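You operate a simulated robot arm through the tools that you are given. There is no shell and no other tool.

You are at the controls of a simulated robot arm. One attempt, no reset.

Task
Send the 3.5 mm bar through the check at level 2, then reset.
Fine: level set before the check; put the bar back.

Only the result counts: the job must be done as asked and must still hold three seconds after the hand-in. Knocking over, shifting, dropping, spilling or breaking anything else fails it.

Robot
A 7-joint arm with a fingered hand, fixed in place. Base frame: the origin is at the foot of the arm, x ahead of it, y to its left, z up. Units: cm, rad, N and s.
Its first joint turns from -2.897 to 2.897 rad. Payload 4 kg.
Tool frame: the origin (TCP) lies between the finger pads and is the grasp point; the fingertips stand 3 cm ahead of it; z points along the fingers, y is the line along which they close. The gripper opens to 10.4 cm. The gripper's body begins 3.5 cm behind the TCP. The gripper is a hand of 4 fingers: y runs from the thumb to the fingers, the wrist lies at [-1.5, -11.3, -19] in the tool frame, and closing takes about 1.5 s.
Orientation is that of the tool frame in the base frame, as a unit quaternion [x, y, z, w]. With the fingers straight down and the wrist toward the robot, the tool's x, y and z point along [0, 1, 0], [1, 0, 0] and [0, 0, -1] of the base frame.

Tools
- The arm moves only by the tool send_rows. Its argument "deltas" is a list of rows, each a list of 3 entries, a list of its own where there are three numbers: the turn, a rotation vector about the tool's x, y, z in rad, then the shift along the tool's x, y, z in mm, then the gripper command, from -1 (fully open) to 1 (shut), values between in proportion. In form: [[[rx, ry, rz], [dx, dy, dz], gripper], ...]. A call has 1 to 20 rows; each row is the pose to reach, as a shift and turn from the pose commanded when the call began, along the tool's axes at that moment. Each row takes 0.2 s and may step no farther than 5 cm and 0.15 rad from the row before; otherwise, or with a gripper value out of range, the whole call is refused. A pose out of reach is approached as far as the arm can. The call stops where the force on the tool passes 50 N (or 10 N more than at its start, if that is more) or the arm is blocked; 0.2 s more then pass. Each finger travels about 15.3 cm/s and halts on what it meets, pressing with about 32 N; the grip force reading is that of the motor and also rises with nothing between the fingers. The clock runs only during rows and for 0.2 s after the last one: add rows that repeat a pose to give the fingers time. It gives the time, the measured TCP pose, the force on the tool (base axes), the opening and the grip force at its end, in the units of the frame above (readings bear some noise), with the torque about the TCP (base axes, N m) and any sound that the robot's microphone picked up.
- Cameras (640 x 400 px; columns grow to the right, rows downward): "scene" is fixed at [5.1, 65.08, 127.24]; the picture's right is [-0.43, -0.90, 0.00], its down [-0.39, 0.19, -0.90] and it looks along [0.81, -0.39, -0.44] (base axes); focal length 337 px, centre (320, 200). "wrist" rides on the gripper at [6.1, -9.2, -13] in the tool frame; the picture's right is [-0.81, 0.28, -0.52], its down [-0.53, -0.71, 0.46] and it looks along [-0.24, 0.64, 0.72] (tool axes); focal length 275 px, centre (320, 200). There is no depth. A picture from a camera that has moved, and an enlarged one, comes with that camera's place and axes in the base frame and with its lens.
- grab_frame(camera): a new picture of that camera. No time passes.
- grasp_type(shape): the hand has 4 fingers and takes this shape, open, in about a second: jaw (thumb against the fingers, like two jaws); tri (thumb and two fingers); tip (a fingertip pinch); poke (one finger out to press); point (the index stretched); flat (the hand flat); cup (the hand cupped); fist (a fist). The gripper value then closes the fingers along that shape, each until it touches; the sizes above hold for jaw. It gives what a move gives, with no picture.
- inspect(camera, box): a new picture of the part [left, top, right, bottom] of that camera's present view, enlarged. No time passes.
- close_job(): hands the job in; it is judged then, once.

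Places have to be worked out from the pictures, the camera data and where the tool is seen. Open the gripper and draw the arm clear of the work before you hand the job in, unless the task says otherwise.

The tools are called after ">>>" as name(argument=value, ...) on one line, values as JSON. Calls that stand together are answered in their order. send_rows: Moves the arm, as the interface text tells. Its arguments: {"type":"object","properties":{"deltas":{"type":"array","items":{"type":"array"}}},"required":["deltas"]} The other tools are called the same way: grasp_type (shape) gives the hand a shape; grab_frame (camera) takes a picture; inspect (camera, box) takes an enlarged picture of a part of a camera's view; close_job () hands the job in.

At the start:

```text
t: 0.0
position: [53.73, 16.21, 108.15]
tool_rot: [0.707, 0.707, 0.0, 0.0]
contact_force: [0.3, -0.3, -0.4]
moment: [0.01, 0.0, -0.03]
width: 10.36
grasp_force: 0.1
shape: jaw
```

scene: 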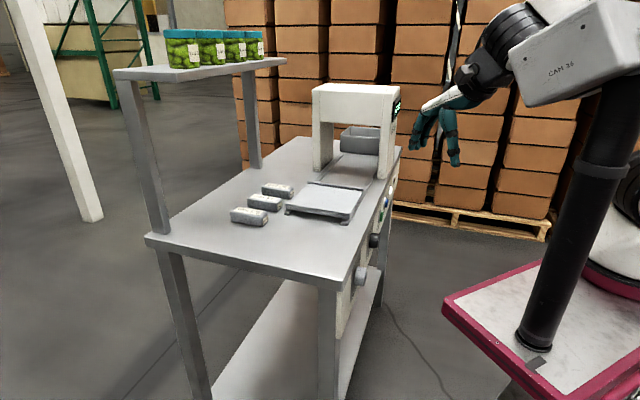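
wrist: 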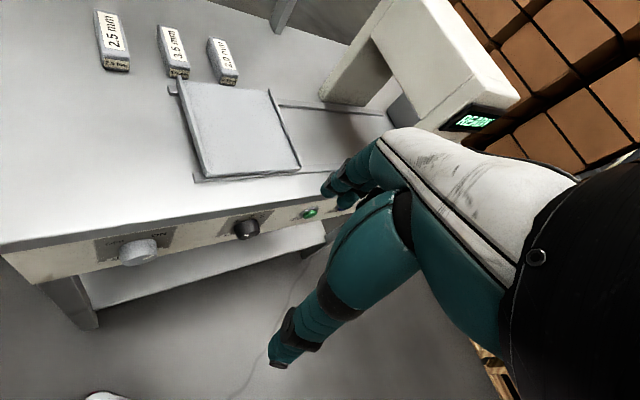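

I'll start by looking closely at the work area: a table with three bars, a metal-detector-like arch, a tray and a front panel with knobs and buttons.

>>> inspect(camera="scene", box=[220, 70, 420, 195])

>>> inspect(camera="scene", box=[320, 170, 420, 300])

>>> inspect(camera="wrist", box=[80, 170, 360, 280])

>>> inspect(camera="wrist", box=[80, 0, 260, 100])

>>> inspect(camera="wrist", box=[160, 60, 520, 220])

```text
3.20 times, centred on (320, 132) of scene
camera zoom: at [5.1, 65.08, 127.24], right [-0.43, -0.9, 0.0], down [-0.39, 0.19, -0.9], along [0.81, -0.39, -0.44], focal length 1078 px, centre (320, 416)
```

zoom: 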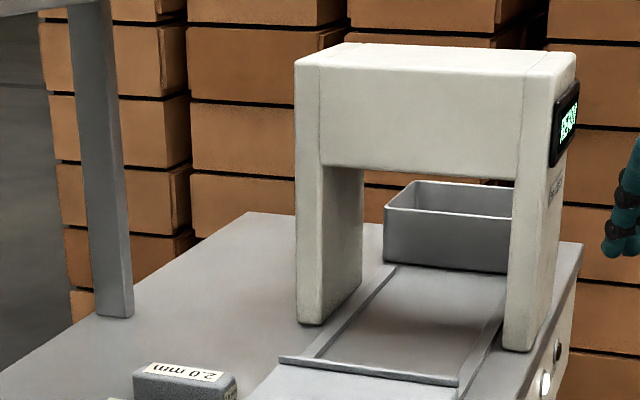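

```text
3.08 times, centred on (370, 235) of scene
camera zoom: at [5.1, 65.08, 127.24], right [-0.43, -0.9, 0.0], down [-0.39, 0.19, -0.9], along [0.81, -0.39, -0.44], focal length 1037 px, centre (166, 92)
```

zoom: 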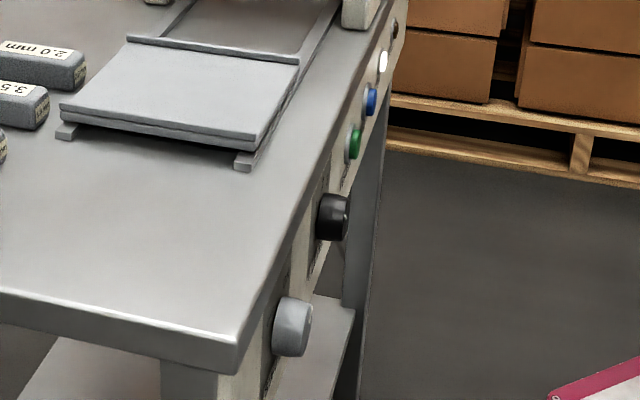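

```text
2.29 times, centred on (220, 225) of wrist
camera zoom: at [44.53, 22.39, 121.19], right [0.28, -0.81, 0.52], down [-0.71, -0.53, -0.46], along [0.64, -0.24, -0.72], focal length 629 px, centre (549, 143)
```

zoom: 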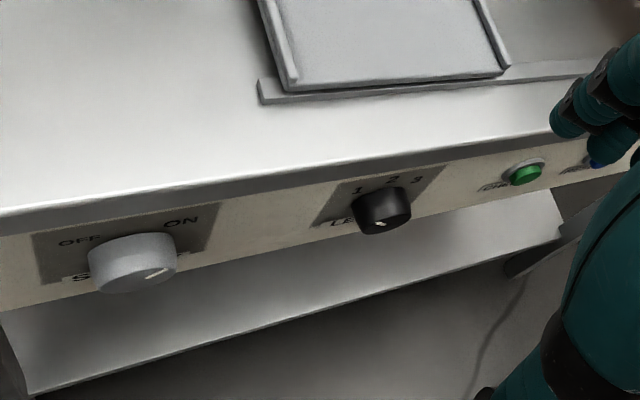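

```text
3.56 times, centred on (170, 50) of wrist
camera zoom: at [44.53, 22.39, 121.19], right [0.28, -0.81, 0.52], down [-0.71, -0.53, -0.46], along [0.64, -0.24, -0.72], focal length 979 px, centre (853, 733)
```

zoom: 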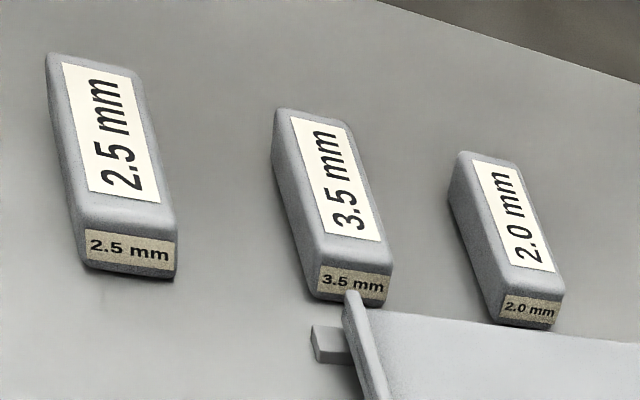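

```text
1.78 times, centred on (340, 140) of wrist
camera zoom: at [44.53, 22.39, 121.19], right [0.28, -0.81, 0.52], down [-0.71, -0.53, -0.46], along [0.64, -0.24, -0.72], focal length 489 px, centre (284, 307)
```

zoom: 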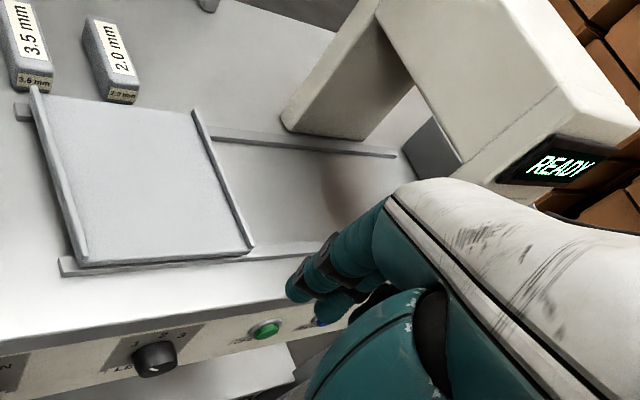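

The table sits at about 45° to the base, with its panel (two knobs and some buttons) facing the robot. I turn the hand 45° so that it faces the panel squarely, staying high, to read the labels.

>>> send_rows(deltas=[[[0, 0, -0.131], [-8, 8, 0], -1], [[0, 0, -0.262], [-16, 16, 0], -1], [[0, 0, -0.393], [-24, 24, 0], -1], [[0, 0, -0.524], [-32, 32, 0], -1], [[0, 0, -0.654], [-40, 40, 0], -1], [[0, 0, -0.785], [-48, 48, 0], -1], [[0, 0, -0.785], [-48, 48, 0], -1]])

>>> grab_frame(camera="wrist")

>>> grab_frame(camera="scene")

```text
t: 1.6
position: [58.62, 11.46, 108.02]
tool_rot: [0.383, 0.924, 0.0, 0.0]
contact_force: [-1.0, -0.4, -0.1]
moment: [0.04, 0.01, -0.02]
width: 10.32
grasp_force: 0.0
shape: jaw
```

```text
taken
camera wrist: at [47.69, 9.3, 121.2], right [0.77, -0.38, 0.52], down [-0.13, -0.88, -0.46], along [0.63, 0.28, -0.72], focal length 275 px, centre (320, 200)
```

wrist: 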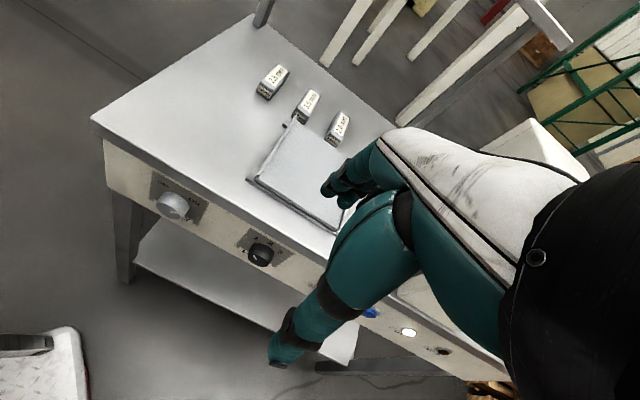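

```text
taken
```

scene: 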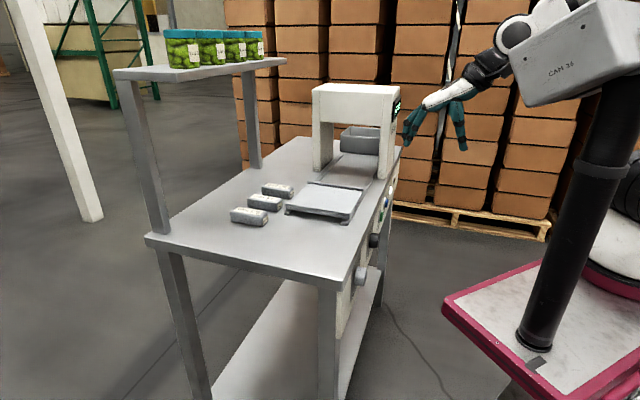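

The wrist view now faces the panel. I zoom on the knobs and visible buttons, then shift right along the table to see the remaining buttons.

>>> inspect(camera="wrist", box=[140, 160, 300, 280])

>>> inspect(camera="wrist", box=[350, 290, 480, 370])

>>> send_rows(deltas=[[[0, 0, 0], [-40, -10, 0], -1], [[0, 0, 0], [-80, -20, 0], -1], [[0, 0, 0], [-120, -30, 0], -1], [[0, 0, 0], [-160, -30, 0], -1], [[0, 0, 0], [-200, -30, 0], -1], [[0, 0, 0], [-200, -30, 0], -1]])

>>> grab_frame(camera="wrist")

```text
3.33 times, centred on (220, 220) of wrist
camera zoom: at [47.69, 9.3, 121.2], right [0.77, -0.38, 0.52], down [-0.13, -0.88, -0.46], along [0.63, 0.28, -0.72], focal length 918 px, centre (653, 133)
```

zoom: 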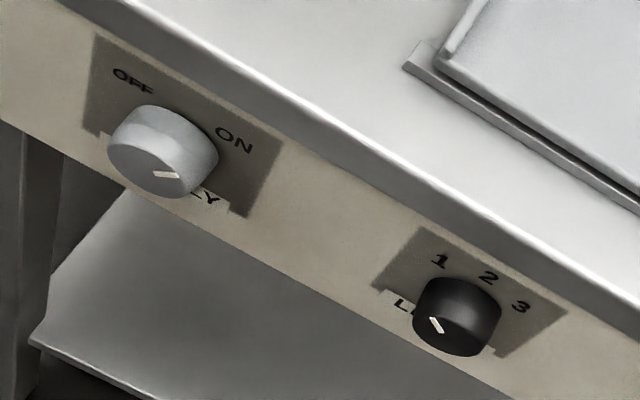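

```text
4.92 times, centred on (415, 330) of wrist
camera zoom: at [47.69, 9.3, 121.2], right [0.77, -0.38, 0.52], down [-0.13, -0.88, -0.46], along [0.63, 0.28, -0.72], focal length 1355 px, centre (-148, -440)
```

zoom: 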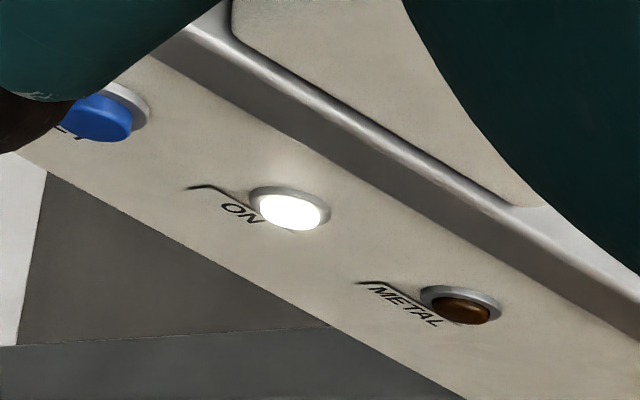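

```text
t: 3.0
position: [70.87, -4.63, 108.21]
tool_rot: [0.383, 0.924, 0.0, 0.0]
contact_force: [0.7, 0.4, 0.0]
moment: [0.0, 0.0, -0.02]
width: 10.38
grasp_force: 0.0
shape: jaw
```

```text
taken
camera wrist: at [59.94, -6.8, 121.26], right [0.77, -0.38, 0.52], down [-0.13, -0.88, -0.46], along [0.63, 0.28, -0.72], focal length 275 px, centre (320, 200)
```

wrist: 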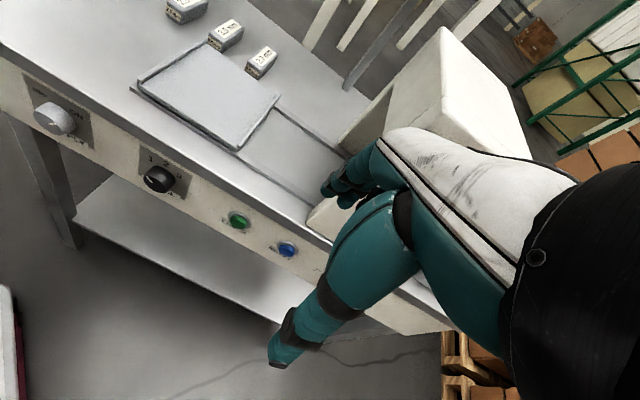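

Lamps "ON" (lit) and "METAL" (dark) are indicators, and the knobs are SUPPLY and LEVEL. I zoom on the green and blue button labels, the level knob, and the sled.

>>> inspect(camera="wrist", box=[205, 195, 325, 270])

>>> inspect(camera="wrist", box=[110, 130, 230, 205])

>>> inspect(camera="wrist", box=[120, 0, 400, 175])

```text
5.33 times, centred on (265, 232) of wrist
camera zoom: at [59.94, -6.8, 121.26], right [0.77, -0.38, 0.52], down [-0.13, -0.88, -0.46], along [0.63, 0.28, -0.72], focal length 1468 px, centre (613, 27)
```

zoom: 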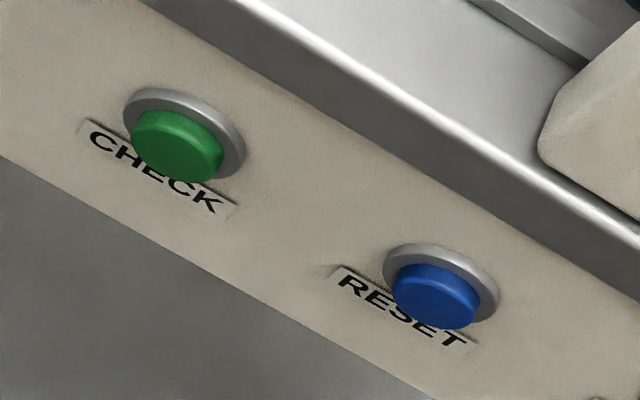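

```text
5.33 times, centred on (170, 168) of wrist
camera zoom: at [59.94, -6.8, 121.26], right [0.77, -0.38, 0.52], down [-0.13, -0.88, -0.46], along [0.63, 0.28, -0.72], focal length 1468 px, centre (1120, 373)
```

zoom: 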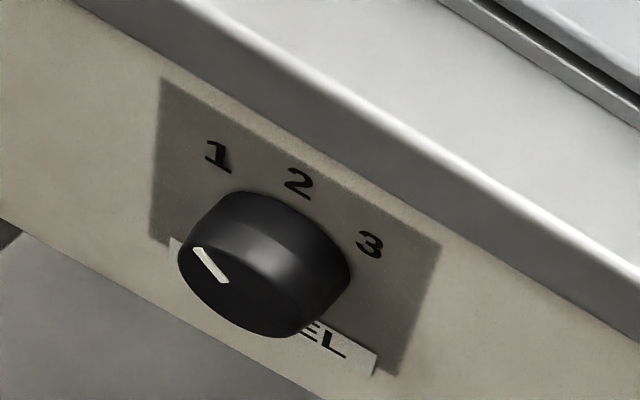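

```text
2.29 times, centred on (260, 88) of wrist
camera zoom: at [59.94, -6.8, 121.26], right [0.77, -0.38, 0.52], down [-0.13, -0.88, -0.46], along [0.63, 0.28, -0.72], focal length 629 px, centre (457, 457)
```

zoom: 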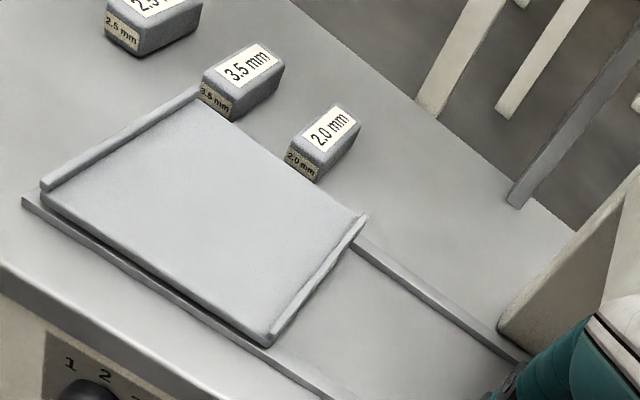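

CHECK is green, RESET is blue, and the level knob is at 1. Next I yaw the hand 90° so its closing line runs along the panel, moving back to the left in front of the level knob (approx e1=35 along the table).

>>> send_rows(deltas=[[[0, 0, 0.143], [16, 0, 0], -1], [[0, 0, 0.286], [32, 0, 0], -1], [[0, 0, 0.428], [48, 0, 0], -1], [[0, 0, 0.571], [64, 0, 0], -1], [[0, 0, 0.714], [80, 0, 0], -1], [[0, 0, 0.857], [96, 0, 0], -1], [[0, 0, 1.0], [112, 0, 0], -1], [[0, 0, 1.142], [128, 0, 0], -1], [[0, 0, 1.285], [144, 0, 0], -1], [[0, 0, 1.428], [160, 0, 0], -1], [[0, 0, 1.571], [180, 0, 0], -1], [[0, 0, 1.571], [180, 0, 0], -1]])

>>> grab_frame(camera="wrist")

>>> grab_frame(camera="scene")

```text
t: 5.6
position: [57.88, 8.01, 108.11]
tool_rot: [0.924, 0.381, 0.0, 0.0]
contact_force: [-0.7, 0.6, 0.5]
moment: [0.02, 0.03, 0.01]
width: 10.37
grasp_force: 0.1
shape: jaw
```

```text
taken
camera wrist: at [55.65, 18.9, 121.17], right [-0.38, -0.77, 0.52], down [-0.88, 0.13, -0.46], along [0.28, -0.63, -0.72], focal length 275 px, centre (320, 200)
```

wrist: 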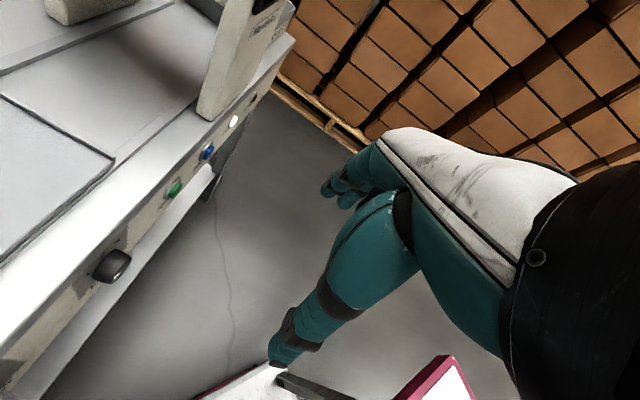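

```text
taken
```

scene: 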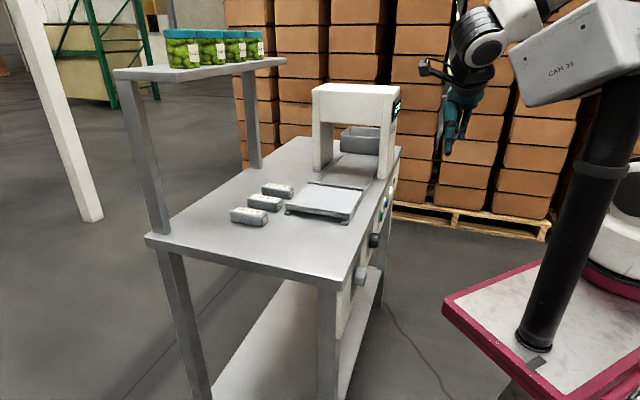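

I check the camera-on-pole object and the arm near it, since it may be an obstacle.

>>> inspect(camera="scene", box=[400, 0, 640, 150])

>>> inspect(camera="scene", box=[400, 230, 640, 400])

>>> inspect(camera="wrist", box=[180, 300, 500, 400])

```text
2.67 times, centred on (520, 75) of scene
camera zoom: at [5.1, 65.08, 127.24], right [-0.43, -0.9, 0.0], down [-0.39, 0.19, -0.9], along [0.81, -0.39, -0.44], focal length 898 px, centre (-213, 533)
```

zoom: 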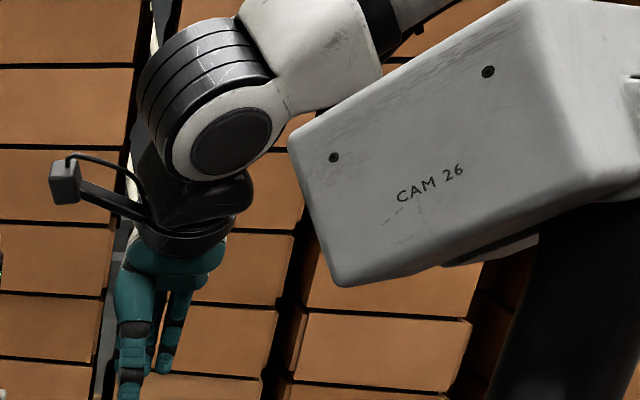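

```text
2.35 times, centred on (520, 315) of scene
camera zoom: at [5.1, 65.08, 127.24], right [-0.43, -0.9, 0.0], down [-0.39, 0.19, -0.9], along [0.81, -0.39, -0.44], focal length 793 px, centre (-151, -71)
```

zoom: 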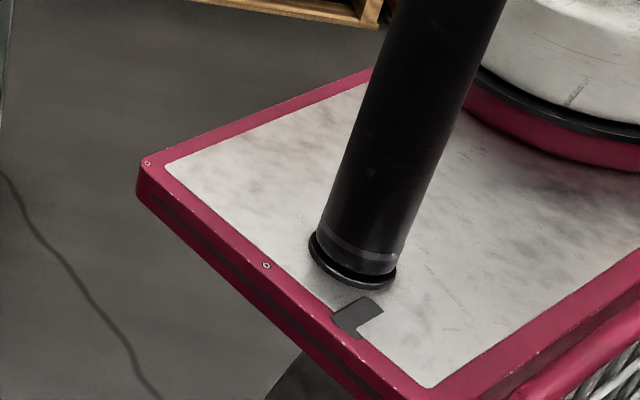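

```text
2.00 times, centred on (340, 350) of wrist
camera zoom: at [55.65, 18.9, 121.17], right [-0.38, -0.77, 0.52], down [-0.88, 0.13, -0.46], along [0.28, -0.63, -0.72], focal length 551 px, centre (280, -100)
```

zoom: 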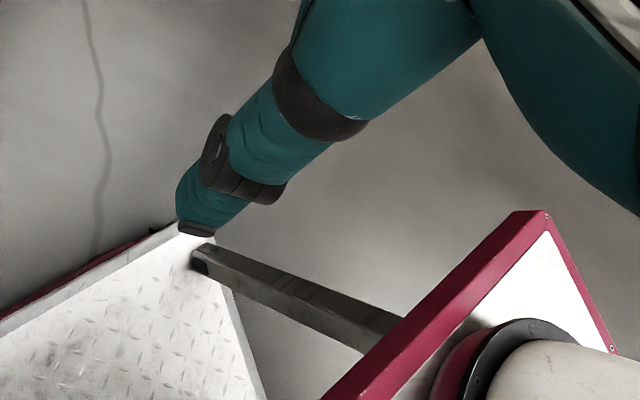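

The zoom tool may render beyond the normal frame edge; I try to see the surrounding area so I understand where the pole stands relative to my arm.

>>> inspect(camera="scene", box=[400, -100, 1040, 300])

>>> inspect(camera="wrist", box=[0, 300, 640, 700])

```text
refused: -100 is not a number from 0 to 400
```

```text
refused: 700 is not a number from 0 to 400
```

>>> inspect(camera="scene", box=[638, 0, 640, 400])

>>> inspect(camera="wrist", box=[0, 398, 640, 400])

```text
1.00 times, centred on (639, 200) of scene (not enlarged: the box is as wide or as high as the picture)
camera zoom: at [5.1, 65.08, 127.24], right [-0.43, -0.9, 0.0], down [-0.39, 0.19, -0.9], along [0.81, -0.39, -0.44], focal length 337 px, centre (1, 200)
```

zoom: 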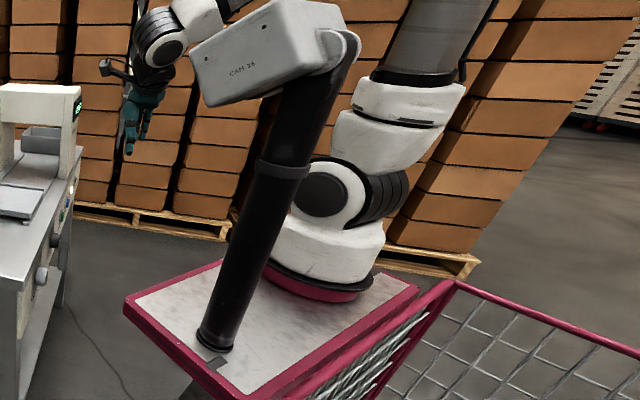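

```text
1.00 times, centred on (320, 399) of wrist (not enlarged: the box is as wide or as high as the picture)
camera zoom: at [55.65, 18.9, 121.17], right [-0.38, -0.77, 0.52], down [-0.88, 0.13, -0.46], along [0.28, -0.63, -0.72], focal length 275 px, centre (320, 1)
```

zoom: 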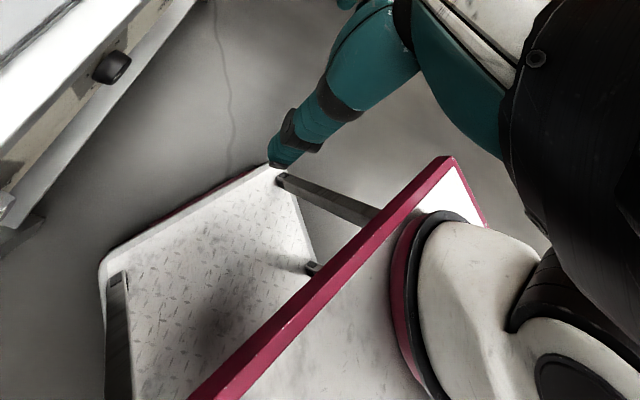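

The extended views show the robot's base platform at z≈85, x≈16–36, and a camera post at about (24, 20) on its left; I keep the arm clear of that. I now tilt the hand 45° toward the panel above and in front of the level knob.

>>> send_rows(deltas=[[[0, 0.131, 0], [10, 0, 20], -1], [[0, 0.262, 0], [20, 0, 40], -1], [[0, 0.393, 0], [30, 0, 60], -1], [[0, 0.524, 0], [40, 0, 80], -1], [[0, 0.654, 0], [50, 0, 100], -1], [[0, 0.785, 0], [60, 0, 120], -1], [[0, 0.785, 0], [60, 0, 120], -1]])

>>> grab_frame(camera="wrist")

>>> inspect(camera="scene", box=[500, 0, 502, 400])

```text
t: 7.3
position: [63.78, 17.46, 99.91]
tool_rot: [0.843, 0.273, 0.339, -0.316]
contact_force: [0.5, 0.9, -0.3]
moment: [-0.07, 0.02, -0.07]
width: 10.41
grasp_force: 0.2
shape: jaw
out of reach, approached as far as the arm can: row 4, 5, 6, 7
stopped in row 7: the arm was blocked; the commanded pose is now the measured one
```

```text
taken
camera wrist: at [56.03, 15.49, 115.18], right [-0.52, -0.75, -0.4], down [-0.63, 0.66, -0.41], along [0.57, 0.04, -0.82], focal length 275 px, centre (320, 200)
```

wrist: 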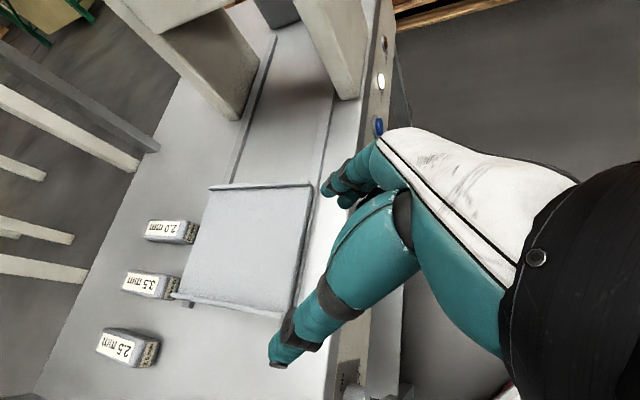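

```text
1.00 times, centred on (501, 200) of scene (not enlarged: the box is as wide or as high as the picture)
camera zoom: at [5.1, 65.08, 127.24], right [-0.43, -0.9, 0.0], down [-0.39, 0.19, -0.9], along [0.81, -0.39, -0.44], focal length 337 px, centre (139, 200)
```

zoom: 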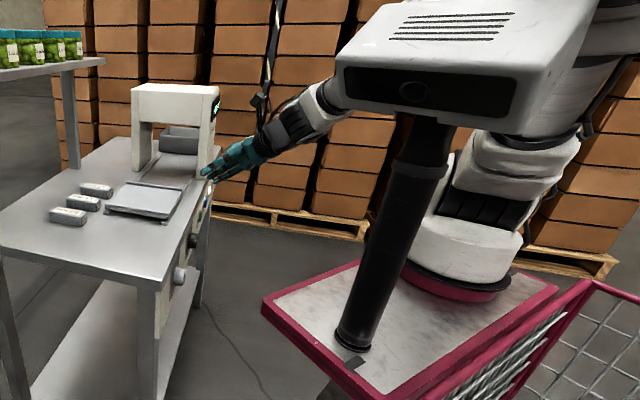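

The camera head is just a turning head; the pose hit a joint limit at a 45°+ tilt. I reduce the tilt to about 30° from vertical (keeping the slight clockwise twist) and come to a spot just in front of and above the level knob.

>>> send_rows(deltas=[[[0, -0.1, 0], [-20, 15, 8], -1], [[0, -0.2, 0], [-40, 30, 16], -1], [[0, -0.3, 0], [-60, 45, 24], -1], [[0, -0.384, 0], [-81, 59, 31], -1], [[0, -0.384, 0], [-81, 59, 31], -1]])

>>> grab_frame(camera="wrist")

>>> inspect(camera="scene", box=[300, 100, 480, 300])

```text
t: 8.5
position: [63.99, 13.97, 89.96]
tool_rot: [0.892, 0.335, 0.168, -0.253]
contact_force: [-0.2, -0.5, 0.4]
moment: [0.0, -0.01, 0.02]
width: 10.4
grasp_force: 0.0
shape: jaw
```

```text
taken
camera wrist: at [60.27, 15.71, 106.6], right [-0.46, -0.89, -0.05], down [-0.81, 0.45, -0.38], along [0.36, -0.13, -0.92], focal length 275 px, centre (320, 200)
```

wrist: 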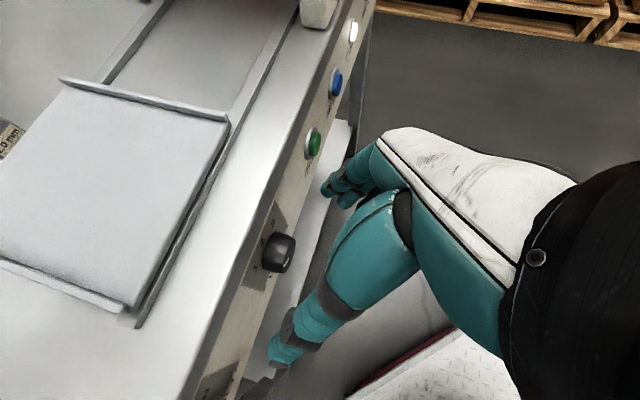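

```text
2.00 times, centred on (390, 200) of scene
camera zoom: at [5.1, 65.08, 127.24], right [-0.43, -0.9, 0.0], down [-0.39, 0.19, -0.9], along [0.81, -0.39, -0.44], focal length 674 px, centre (180, 200)
```

zoom: 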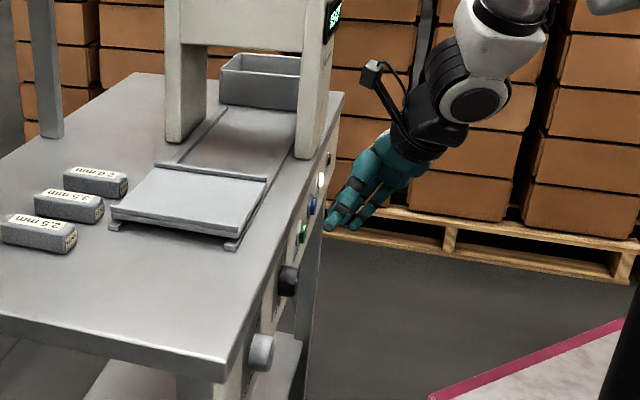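

The hand reached the pose, and the knob sits between thumb and fingers in the wrist view. I zoom for accurate knob, panel and table-edge positions.

>>> inspect(camera="wrist", box=[200, 160, 360, 260])

>>> inspect(camera="wrist", box=[200, 260, 360, 360])

>>> inspect(camera="scene", box=[420, 160, 500, 220])

>>> inspect(camera="scene", box=[330, 170, 410, 260])

```text
4.00 times, centred on (280, 210) of wrist
camera zoom: at [60.27, 15.71, 106.6], right [-0.46, -0.89, -0.05], down [-0.81, 0.45, -0.38], along [0.36, -0.13, -0.92], focal length 1101 px, centre (480, 160)
```

zoom: 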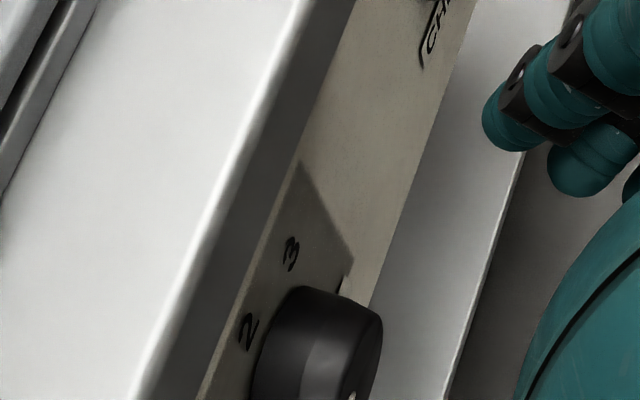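

```text
4.00 times, centred on (280, 310) of wrist
camera zoom: at [60.27, 15.71, 106.6], right [-0.46, -0.89, -0.05], down [-0.81, 0.45, -0.38], along [0.36, -0.13, -0.92], focal length 1101 px, centre (480, -240)
```

zoom: 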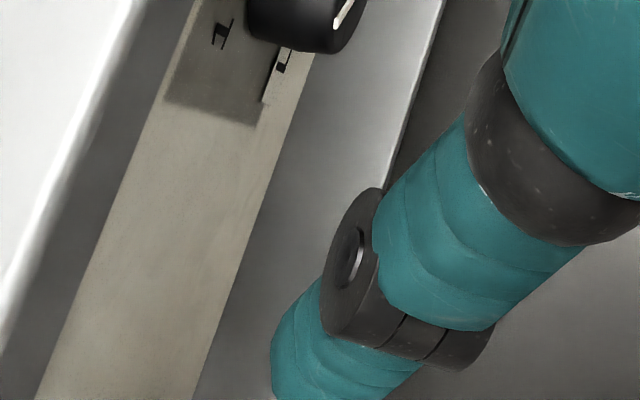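

```text
6.67 times, centred on (460, 190) of scene
camera zoom: at [5.1, 65.08, 127.24], right [-0.43, -0.9, 0.0], down [-0.39, 0.19, -0.9], along [0.81, -0.39, -0.44], focal length 2246 px, centre (-613, 267)
```

zoom: 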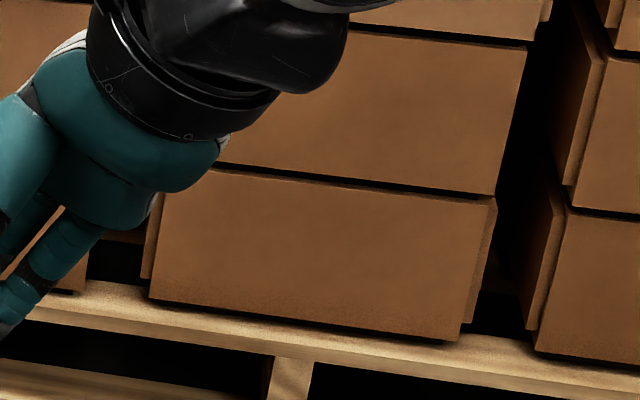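

```text
4.44 times, centred on (370, 215) of scene
camera zoom: at [5.1, 65.08, 127.24], right [-0.43, -0.9, 0.0], down [-0.39, 0.19, -0.9], along [0.81, -0.39, -0.44], focal length 1498 px, centre (98, 133)
```

zoom: 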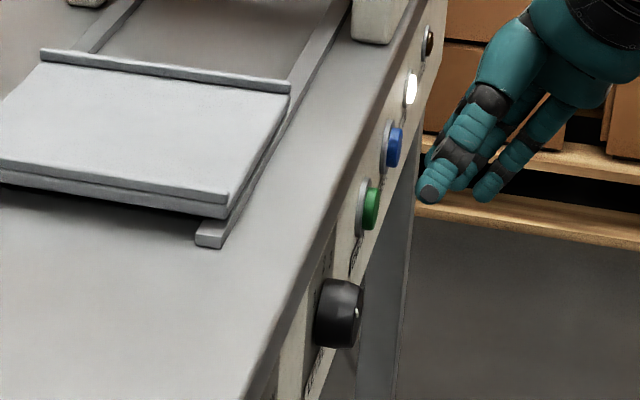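

Solved positions (table coordinates e1 along the table, e2 into it): knob axis e1≈35.5, z≈77.3, front face e2≈60.4, panel e2≈62.3. I lower the hand to knob height while still standing off from the panel.

>>> send_rows(deltas=[[[0, 0, 0], [-13, 11, 22], -1], [[0, 0, 0], [-26, 22, 44], -1], [[0, 0, 0], [-39, 33, 66], -1], [[0, 0, 0], [-52, 44, 87], -1], [[0, 0, 0], [-52, 44, 87], -1]])

>>> grab_frame(camera="wrist")

>>> inspect(camera="scene", box=[320, 150, 480, 270])

```text
t: 9.7
position: [64.52, 13.58, 79.19]
tool_rot: [0.891, 0.333, 0.172, -0.255]
contact_force: [-0.1, -1.0, -0.5]
moment: [0.01, 0.04, 0.01]
width: 10.39
grasp_force: 0.2
shape: jaw
```

```text
taken
camera wrist: at [60.78, 15.09, 95.84], right [-0.47, -0.88, -0.06], down [-0.81, 0.45, -0.38], along [0.36, -0.13, -0.92], focal length 275 px, centre (320, 200)
```

wrist: 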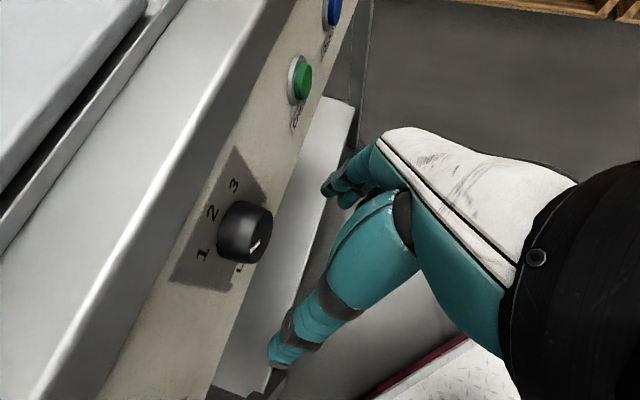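

```text
3.33 times, centred on (400, 210) of scene
camera zoom: at [5.1, 65.08, 127.24], right [-0.43, -0.9, 0.0], down [-0.39, 0.19, -0.9], along [0.81, -0.39, -0.44], focal length 1123 px, centre (53, 167)
```

zoom: 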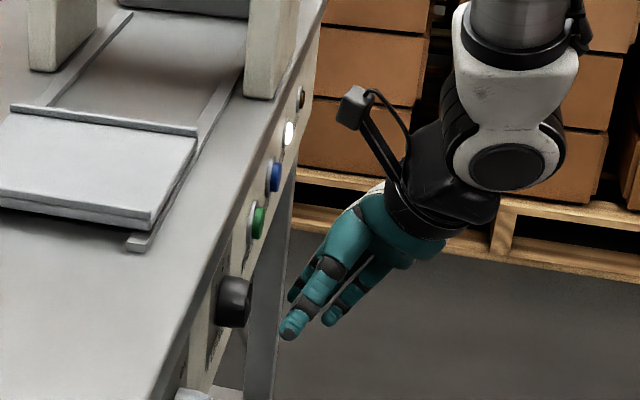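

The knob's at the expected place. I advance the hand 4.4 cm toward the panel so the thumb and fingers straddle the knob.

>>> send_rows(deltas=[[[0, 0, 0], [12, 0, 9], -1], [[0, 0, 0], [24, 1, 18], -1], [[0, 0, 0], [35, 1.5, 28], -1], [[0, 0, 0], [35, 1.5, 28], -1]])

>>> grab_frame(camera="wrist")

>>> inspect(camera="scene", box=[320, 150, 480, 270])

```text
t: 10.7
position: [67.4, 16.81, 78.42]
tool_rot: [0.891, 0.335, 0.17, -0.255]
contact_force: [0.5, -0.1, 0.2]
moment: [0.0, 0.01, 0.0]
width: 10.42
grasp_force: 0.1
shape: jaw
```

```text
taken
camera wrist: at [63.68, 18.46, 95.1], right [-0.46, -0.88, -0.06], down [-0.81, 0.45, -0.38], along [0.36, -0.13, -0.92], focal length 275 px, centre (320, 200)
```

wrist: 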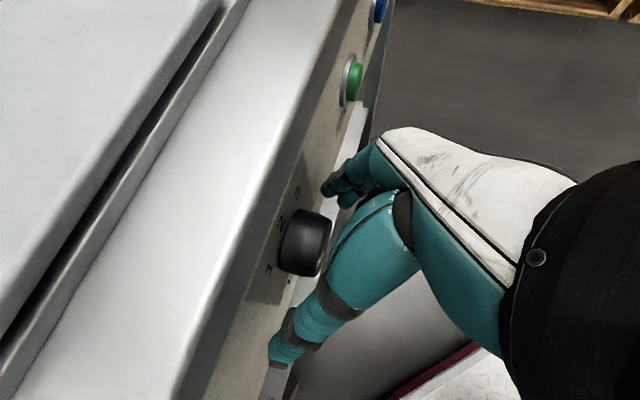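

```text
3.33 times, centred on (400, 210) of scene
camera zoom: at [5.1, 65.08, 127.24], right [-0.43, -0.9, 0.0], down [-0.39, 0.19, -0.9], along [0.81, -0.39, -0.44], focal length 1123 px, centre (53, 167)
```

zoom: 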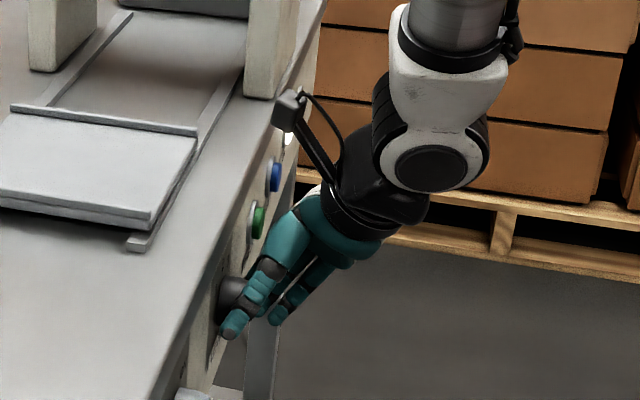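

The thumb and fingers straddle the knob cleanly with no contact force. I nudge 4 mm deeper and then close on it.

>>> send_rows(deltas=[[[0, 0, 0], [3.5, 0, 2], -1], [[0, 0, 0], [3.5, 0, 2], -0.5], [[0, 0, 0], [3.5, 0, 2], 0], [[0, 0, 0], [3.5, 0, 2], 0.5], [[0, 0, 0], [3.5, 0, 2], 1], [[0, 0, 0], [3.5, 0, 2], 1], [[0, 0, 0], [3.5, 0, 2], 1], [[0, 0, 0], [3.5, 0, 2], 1], [[0, 0, 0], [3.5, 0, 2], 1], [[0, 0, 0], [3.5, 0, 2], 1]])

>>> grab_frame(camera="wrist")

>>> inspect(camera="scene", box=[340, 190, 440, 270])

```text
t: 12.9
position: [67.62, 16.98, 78.3]
tool_rot: [0.891, 0.334, 0.17, -0.255]
contact_force: [-6.4, 10.6, -9.2]
moment: [0.01, 0.07, 0.01]
width: 2.72
grasp_force: 32.5
shape: jaw
```

```text
taken
camera wrist: at [63.91, 18.77, 94.98], right [-0.46, -0.88, -0.06], down [-0.81, 0.45, -0.38], along [0.36, -0.13, -0.92], focal length 275 px, centre (320, 200)
```

wrist: 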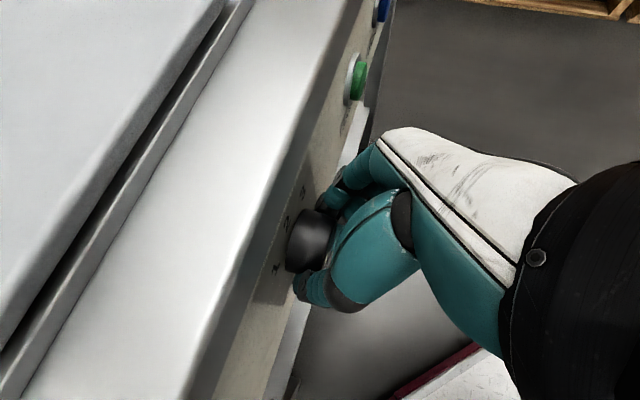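

```text
5.00 times, centred on (390, 230) of scene
camera zoom: at [5.1, 65.08, 127.24], right [-0.43, -0.9, 0.0], down [-0.39, 0.19, -0.9], along [0.81, -0.39, -0.44], focal length 1685 px, centre (-30, 50)
```

zoom: 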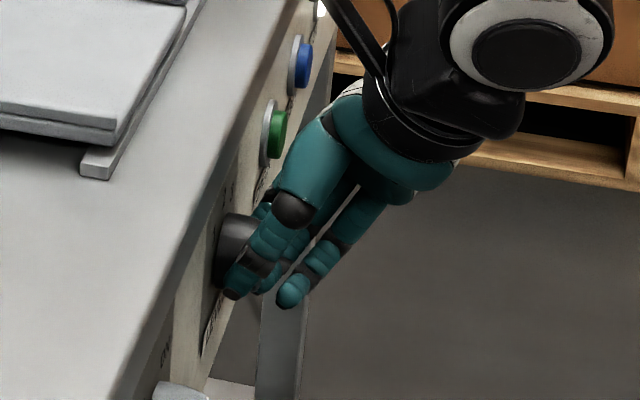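

The grip holds the knob (32 N, opening 2.7 cm). I now turn the hand 40° clockwise about the knob axis (toward "2").

>>> send_rows(deltas=[[[0.0608, 0.0018, 0.0347], [0, 0.7, 0], 1], [[0.1215, 0.0036, 0.0693], [0, 1.5, 0], 1], [[0.182, 0.0055, 0.104], [0, 2.2, 0.1], 1], [[0.243, 0.0073, 0.1386], [0, 2.9, 0.2], 1], [[0.304, 0.009, 0.173], [-0.1, 3.6, 0.4], 1], [[0.3646, 0.011, 0.208], [-0.3, 4.3, 0.6], 1], [[0.425, 0.0127, 0.2426], [-0.4, 5.0, 0.8], 1], [[0.486, 0.0146, 0.277], [-0.6, 5.6, 1.1], 1], [[0.547, 0.0164, 0.312], [-0.8, 6.3, 1.4], 1], [[0.6076, 0.018, 0.3465], [-1, 6.9, 1.8], 1], [[0.6076, 0.018, 0.3465], [-1, 6.9, 1.8], 1]])

>>> grab_frame(camera="wrist")

>>> inspect(camera="scene", box=[340, 190, 440, 270])

```text
t: 15.3
position: [67.92, 16.76, 77.88]
tool_rot: [0.816, 0.213, 0.024, -0.537]
contact_force: [-22.2, 30.5, -7.6]
moment: [-0.07, 0.22, 0.16]
width: 2.45
grasp_force: 32.1
shape: jaw
```

```text
taken
camera wrist: at [72.3, 10.25, 92.93], right [-0.54, -0.81, -0.24], down [-0.84, 0.47, 0.28], along [-0.12, 0.35, -0.93], focal length 275 px, centre (320, 200)
```

wrist: 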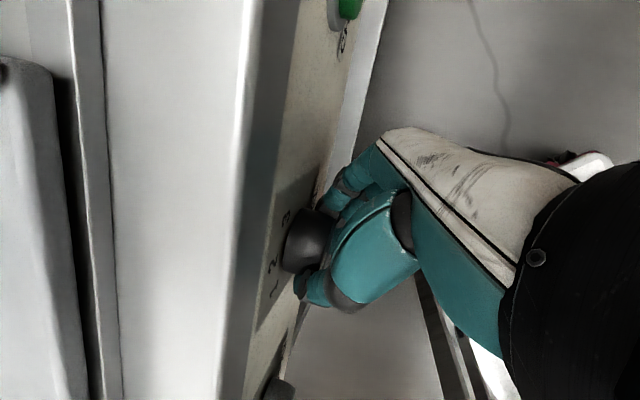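

```text
5.00 times, centred on (390, 230) of scene
camera zoom: at [5.1, 65.08, 127.24], right [-0.43, -0.9, 0.0], down [-0.39, 0.19, -0.9], along [0.81, -0.39, -0.44], focal length 1685 px, centre (-30, 50)
```

zoom: 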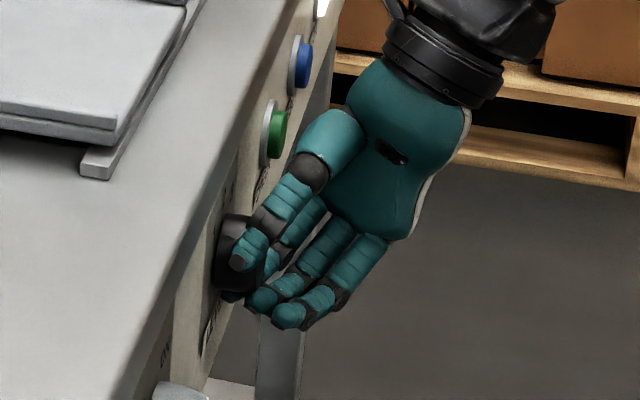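

The hand turned 40°. I open the fingers, back away from the panel and check the pointer.

>>> send_rows(deltas=[[[0, 0, 0], [0, 0, 0], 0.3], [[0, 0, 0], [0, 0, 0], -0.3], [[0, 0, 0], [0, 0, 0], -0.8], [[0, 0, 0], [0, 0, 0], -1], [[0, 0, 0], [0, 0, 0], -1], [[0, 0, 0], [0, 0, 0], -1], [[0, 0, 0], [-15, -0.5, -8], -1], [[0, 0, 0], [-30, -1, -17], -1], [[0, 0, 0], [-52, -1.7, -30], -1], [[0, 0, 0], [-70, -2.2, -40], -1]])

>>> grab_frame(camera="wrist")

>>> inspect(camera="scene", box=[340, 190, 440, 270])

```text
t: 17.5
position: [62.35, 10.83, 78.05]
tool_rot: [0.817, 0.212, 0.023, -0.536]
contact_force: [0.1, 0.4, -0.7]
moment: [0.0, 0.02, -0.02]
width: 10.37
grasp_force: 0.1
shape: jaw
```

```text
taken
camera wrist: at [66.82, 4.4, 93.04], right [-0.54, -0.81, -0.23], down [-0.83, 0.47, 0.28], along [-0.12, 0.35, -0.93], focal length 275 px, centre (320, 200)
```

wrist: 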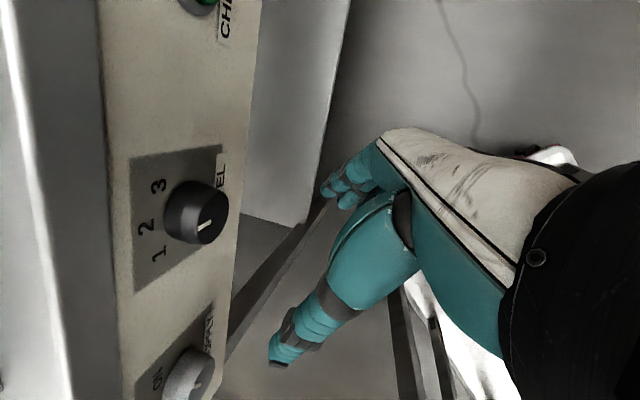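

```text
5.00 times, centred on (390, 230) of scene
camera zoom: at [5.1, 65.08, 127.24], right [-0.43, -0.9, 0.0], down [-0.39, 0.19, -0.9], along [0.81, -0.39, -0.44], focal length 1685 px, centre (-30, 50)
```

zoom: 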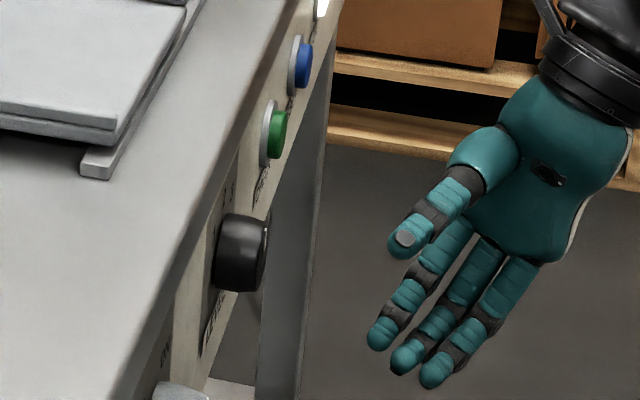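

Backed off cleanly. I zoom on the knob to read where its pointer is.

>>> inspect(camera="wrist", box=[130, 140, 250, 270])

```text
3.08 times, centred on (190, 205) of wrist
camera zoom: at [66.82, 4.4, 93.04], right [-0.54, -0.81, -0.23], down [-0.83, 0.47, 0.28], along [-0.12, 0.35, -0.93], focal length 847 px, centre (720, 185)
```

zoom: 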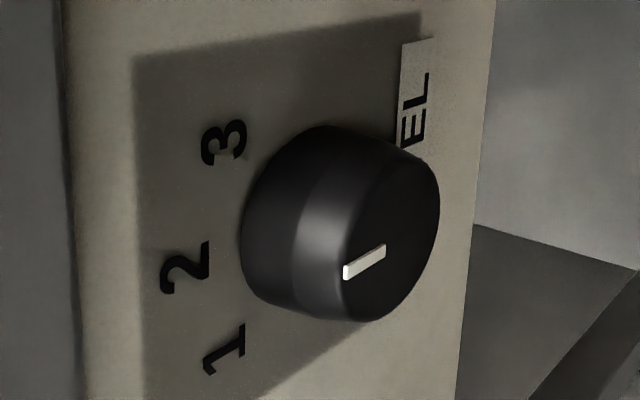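

The pointer computes to straight up, exactly under "2", so the level is set. Now I raise the hand away from the panel, partly untwisting, before heading over the table to the bars (keeping clear of the shelf at z≈120, e2≥93).

>>> send_rows(deltas=[[[0, 0, 0], [15, -32, -13], -1], [[-0.0911, -0.003, -0.0516], [30, -65, -26], -1], [[-0.1822, -0.006, -0.1032], [50, -105, -42], -1], [[-0.2734, -0.009, -0.1548], [70, -145, -58], -1], [[-0.3645, -0.012, -0.2064], [86, -180, -72], -1], [[-0.4556, -0.015, -0.258], [102, -215, -86], -1], [[-0.4556, -0.015, -0.258], [102, -215, -86], -1]])

>>> grab_frame(camera="wrist")

>>> grab_frame(camera="scene")

```text
t: 19.1
position: [66.72, 12.67, 100.99]
tool_rot: [0.874, 0.317, 0.196, -0.313]
contact_force: [-0.9, -0.2, 0.3]
moment: [0.01, 0.0, -0.02]
width: 10.4
grasp_force: 0.1
shape: jaw
out of reach, approached as far as the arm can: row 3, 4, 5, 6, 7
```

```text
taken
camera wrist: at [62.83, 12.1, 117.66], right [-0.48, -0.86, -0.18], down [-0.8, 0.51, -0.32], along [0.36, -0.01, -0.93], focal length 275 px, centre (320, 200)
```

wrist: 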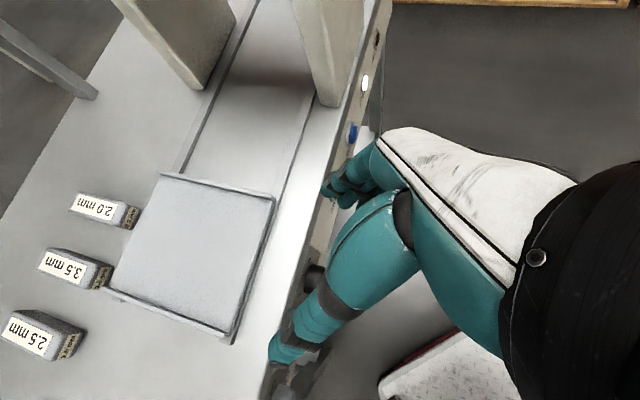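

```text
taken
```

scene: 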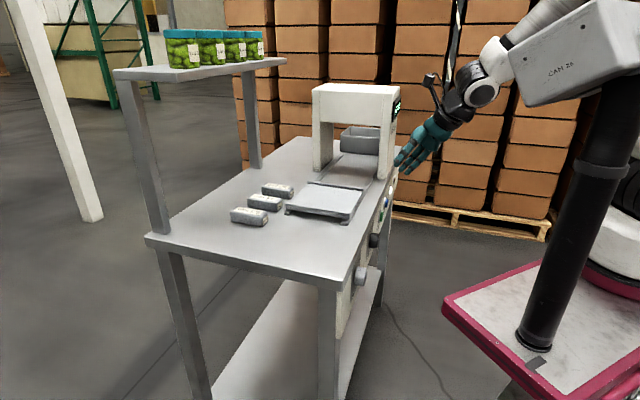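

Bars and carriage are visible. I carry on over the table toward the bars, staying at z≈100 and untwisting fully with the tool tilted 30° forward.

>>> send_rows(deltas=[[[-0.0755, 0, -0.0437], [29, -2, 25], -1], [[-0.151, 0, -0.0873], [57, -5, 50], -1], [[-0.2265, 0, -0.131], [86, -7, 75], -1], [[-0.302, 0, -0.1747], [114, -10, 99], -1], [[-0.3775, 0, -0.2183], [143, -12, 124], -1], [[-0.453, 0, -0.262], [171, -14, 149], -1], [[-0.453, 0, -0.262], [171, -14, 149], -1]])

>>> grab_frame(camera="wrist")

>>> grab_frame(camera="scene")

```text
t: 20.3
position: [76.33, 27.61, 108.52]
tool_rot: [0.872, 0.333, 0.255, -0.252]
contact_force: [-0.3, 0.5, -0.8]
moment: [-0.01, 0.01, 0.0]
width: 10.38
grasp_force: 0.0
shape: jaw
stopped in row 6: the arm was blocked; the commanded pose is now the measured one
```

```text
taken
camera wrist: at [70.04, 28.48, 124.44], right [-0.48, -0.86, -0.19], down [-0.72, 0.5, -0.47], along [0.5, -0.09, -0.86], focal length 275 px, centre (320, 200)
```

wrist: 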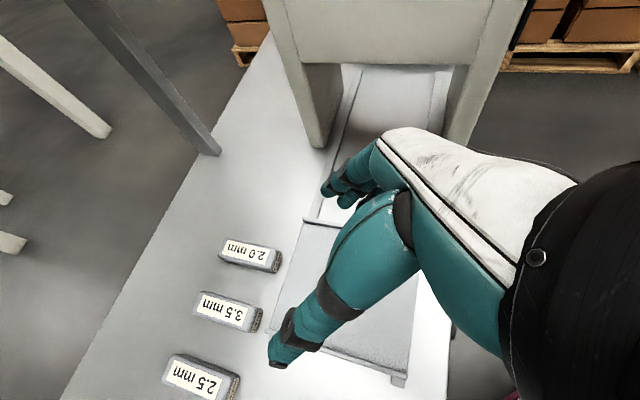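

```text
taken
```

scene: 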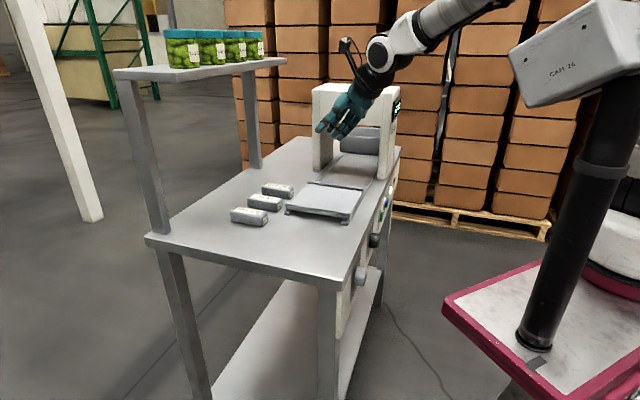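

The arm ran into a joint limit while untwisting with the tilt. Before choosing a grasp pose for the bar, I zoom on the shelf and on the bars to get their positions accurately.

>>> inspect(camera="scene", box=[100, 20, 300, 145])

>>> inspect(camera="scene", box=[220, 170, 320, 235])

>>> inspect(camera="wrist", box=[150, 220, 290, 400])

```text
3.20 times, centred on (200, 82) of scene
camera zoom: at [5.1, 65.08, 127.24], right [-0.43, -0.9, 0.0], down [-0.39, 0.19, -0.9], along [0.81, -0.39, -0.44], focal length 1078 px, centre (704, 576)
```

zoom: 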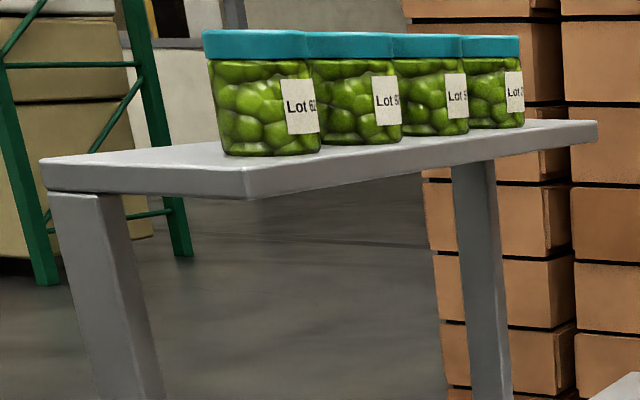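

```text
6.15 times, centred on (270, 202) of scene
camera zoom: at [5.1, 65.08, 127.24], right [-0.43, -0.9, 0.0], down [-0.39, 0.19, -0.9], along [0.81, -0.39, -0.44], focal length 2074 px, centre (628, 185)
```

zoom: 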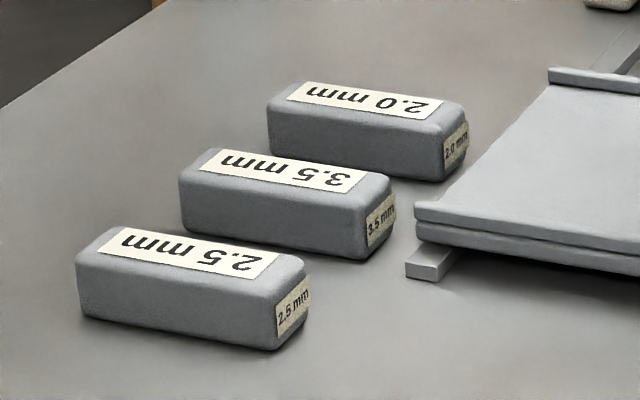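

```text
2.22 times, centred on (220, 310) of wrist
camera zoom: at [70.04, 28.48, 124.44], right [-0.48, -0.86, -0.19], down [-0.72, 0.5, -0.47], along [0.5, -0.09, -0.86], focal length 612 px, centre (542, -44)
```

zoom: 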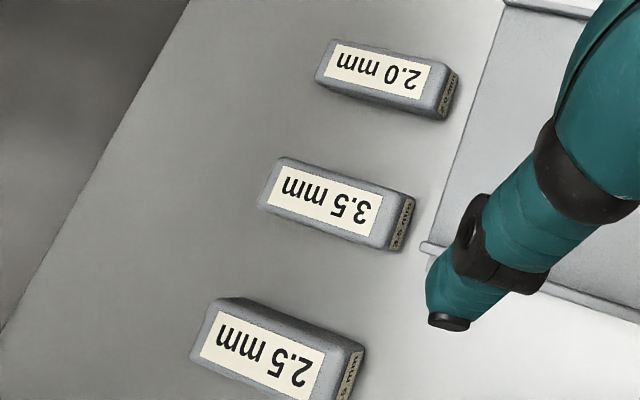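

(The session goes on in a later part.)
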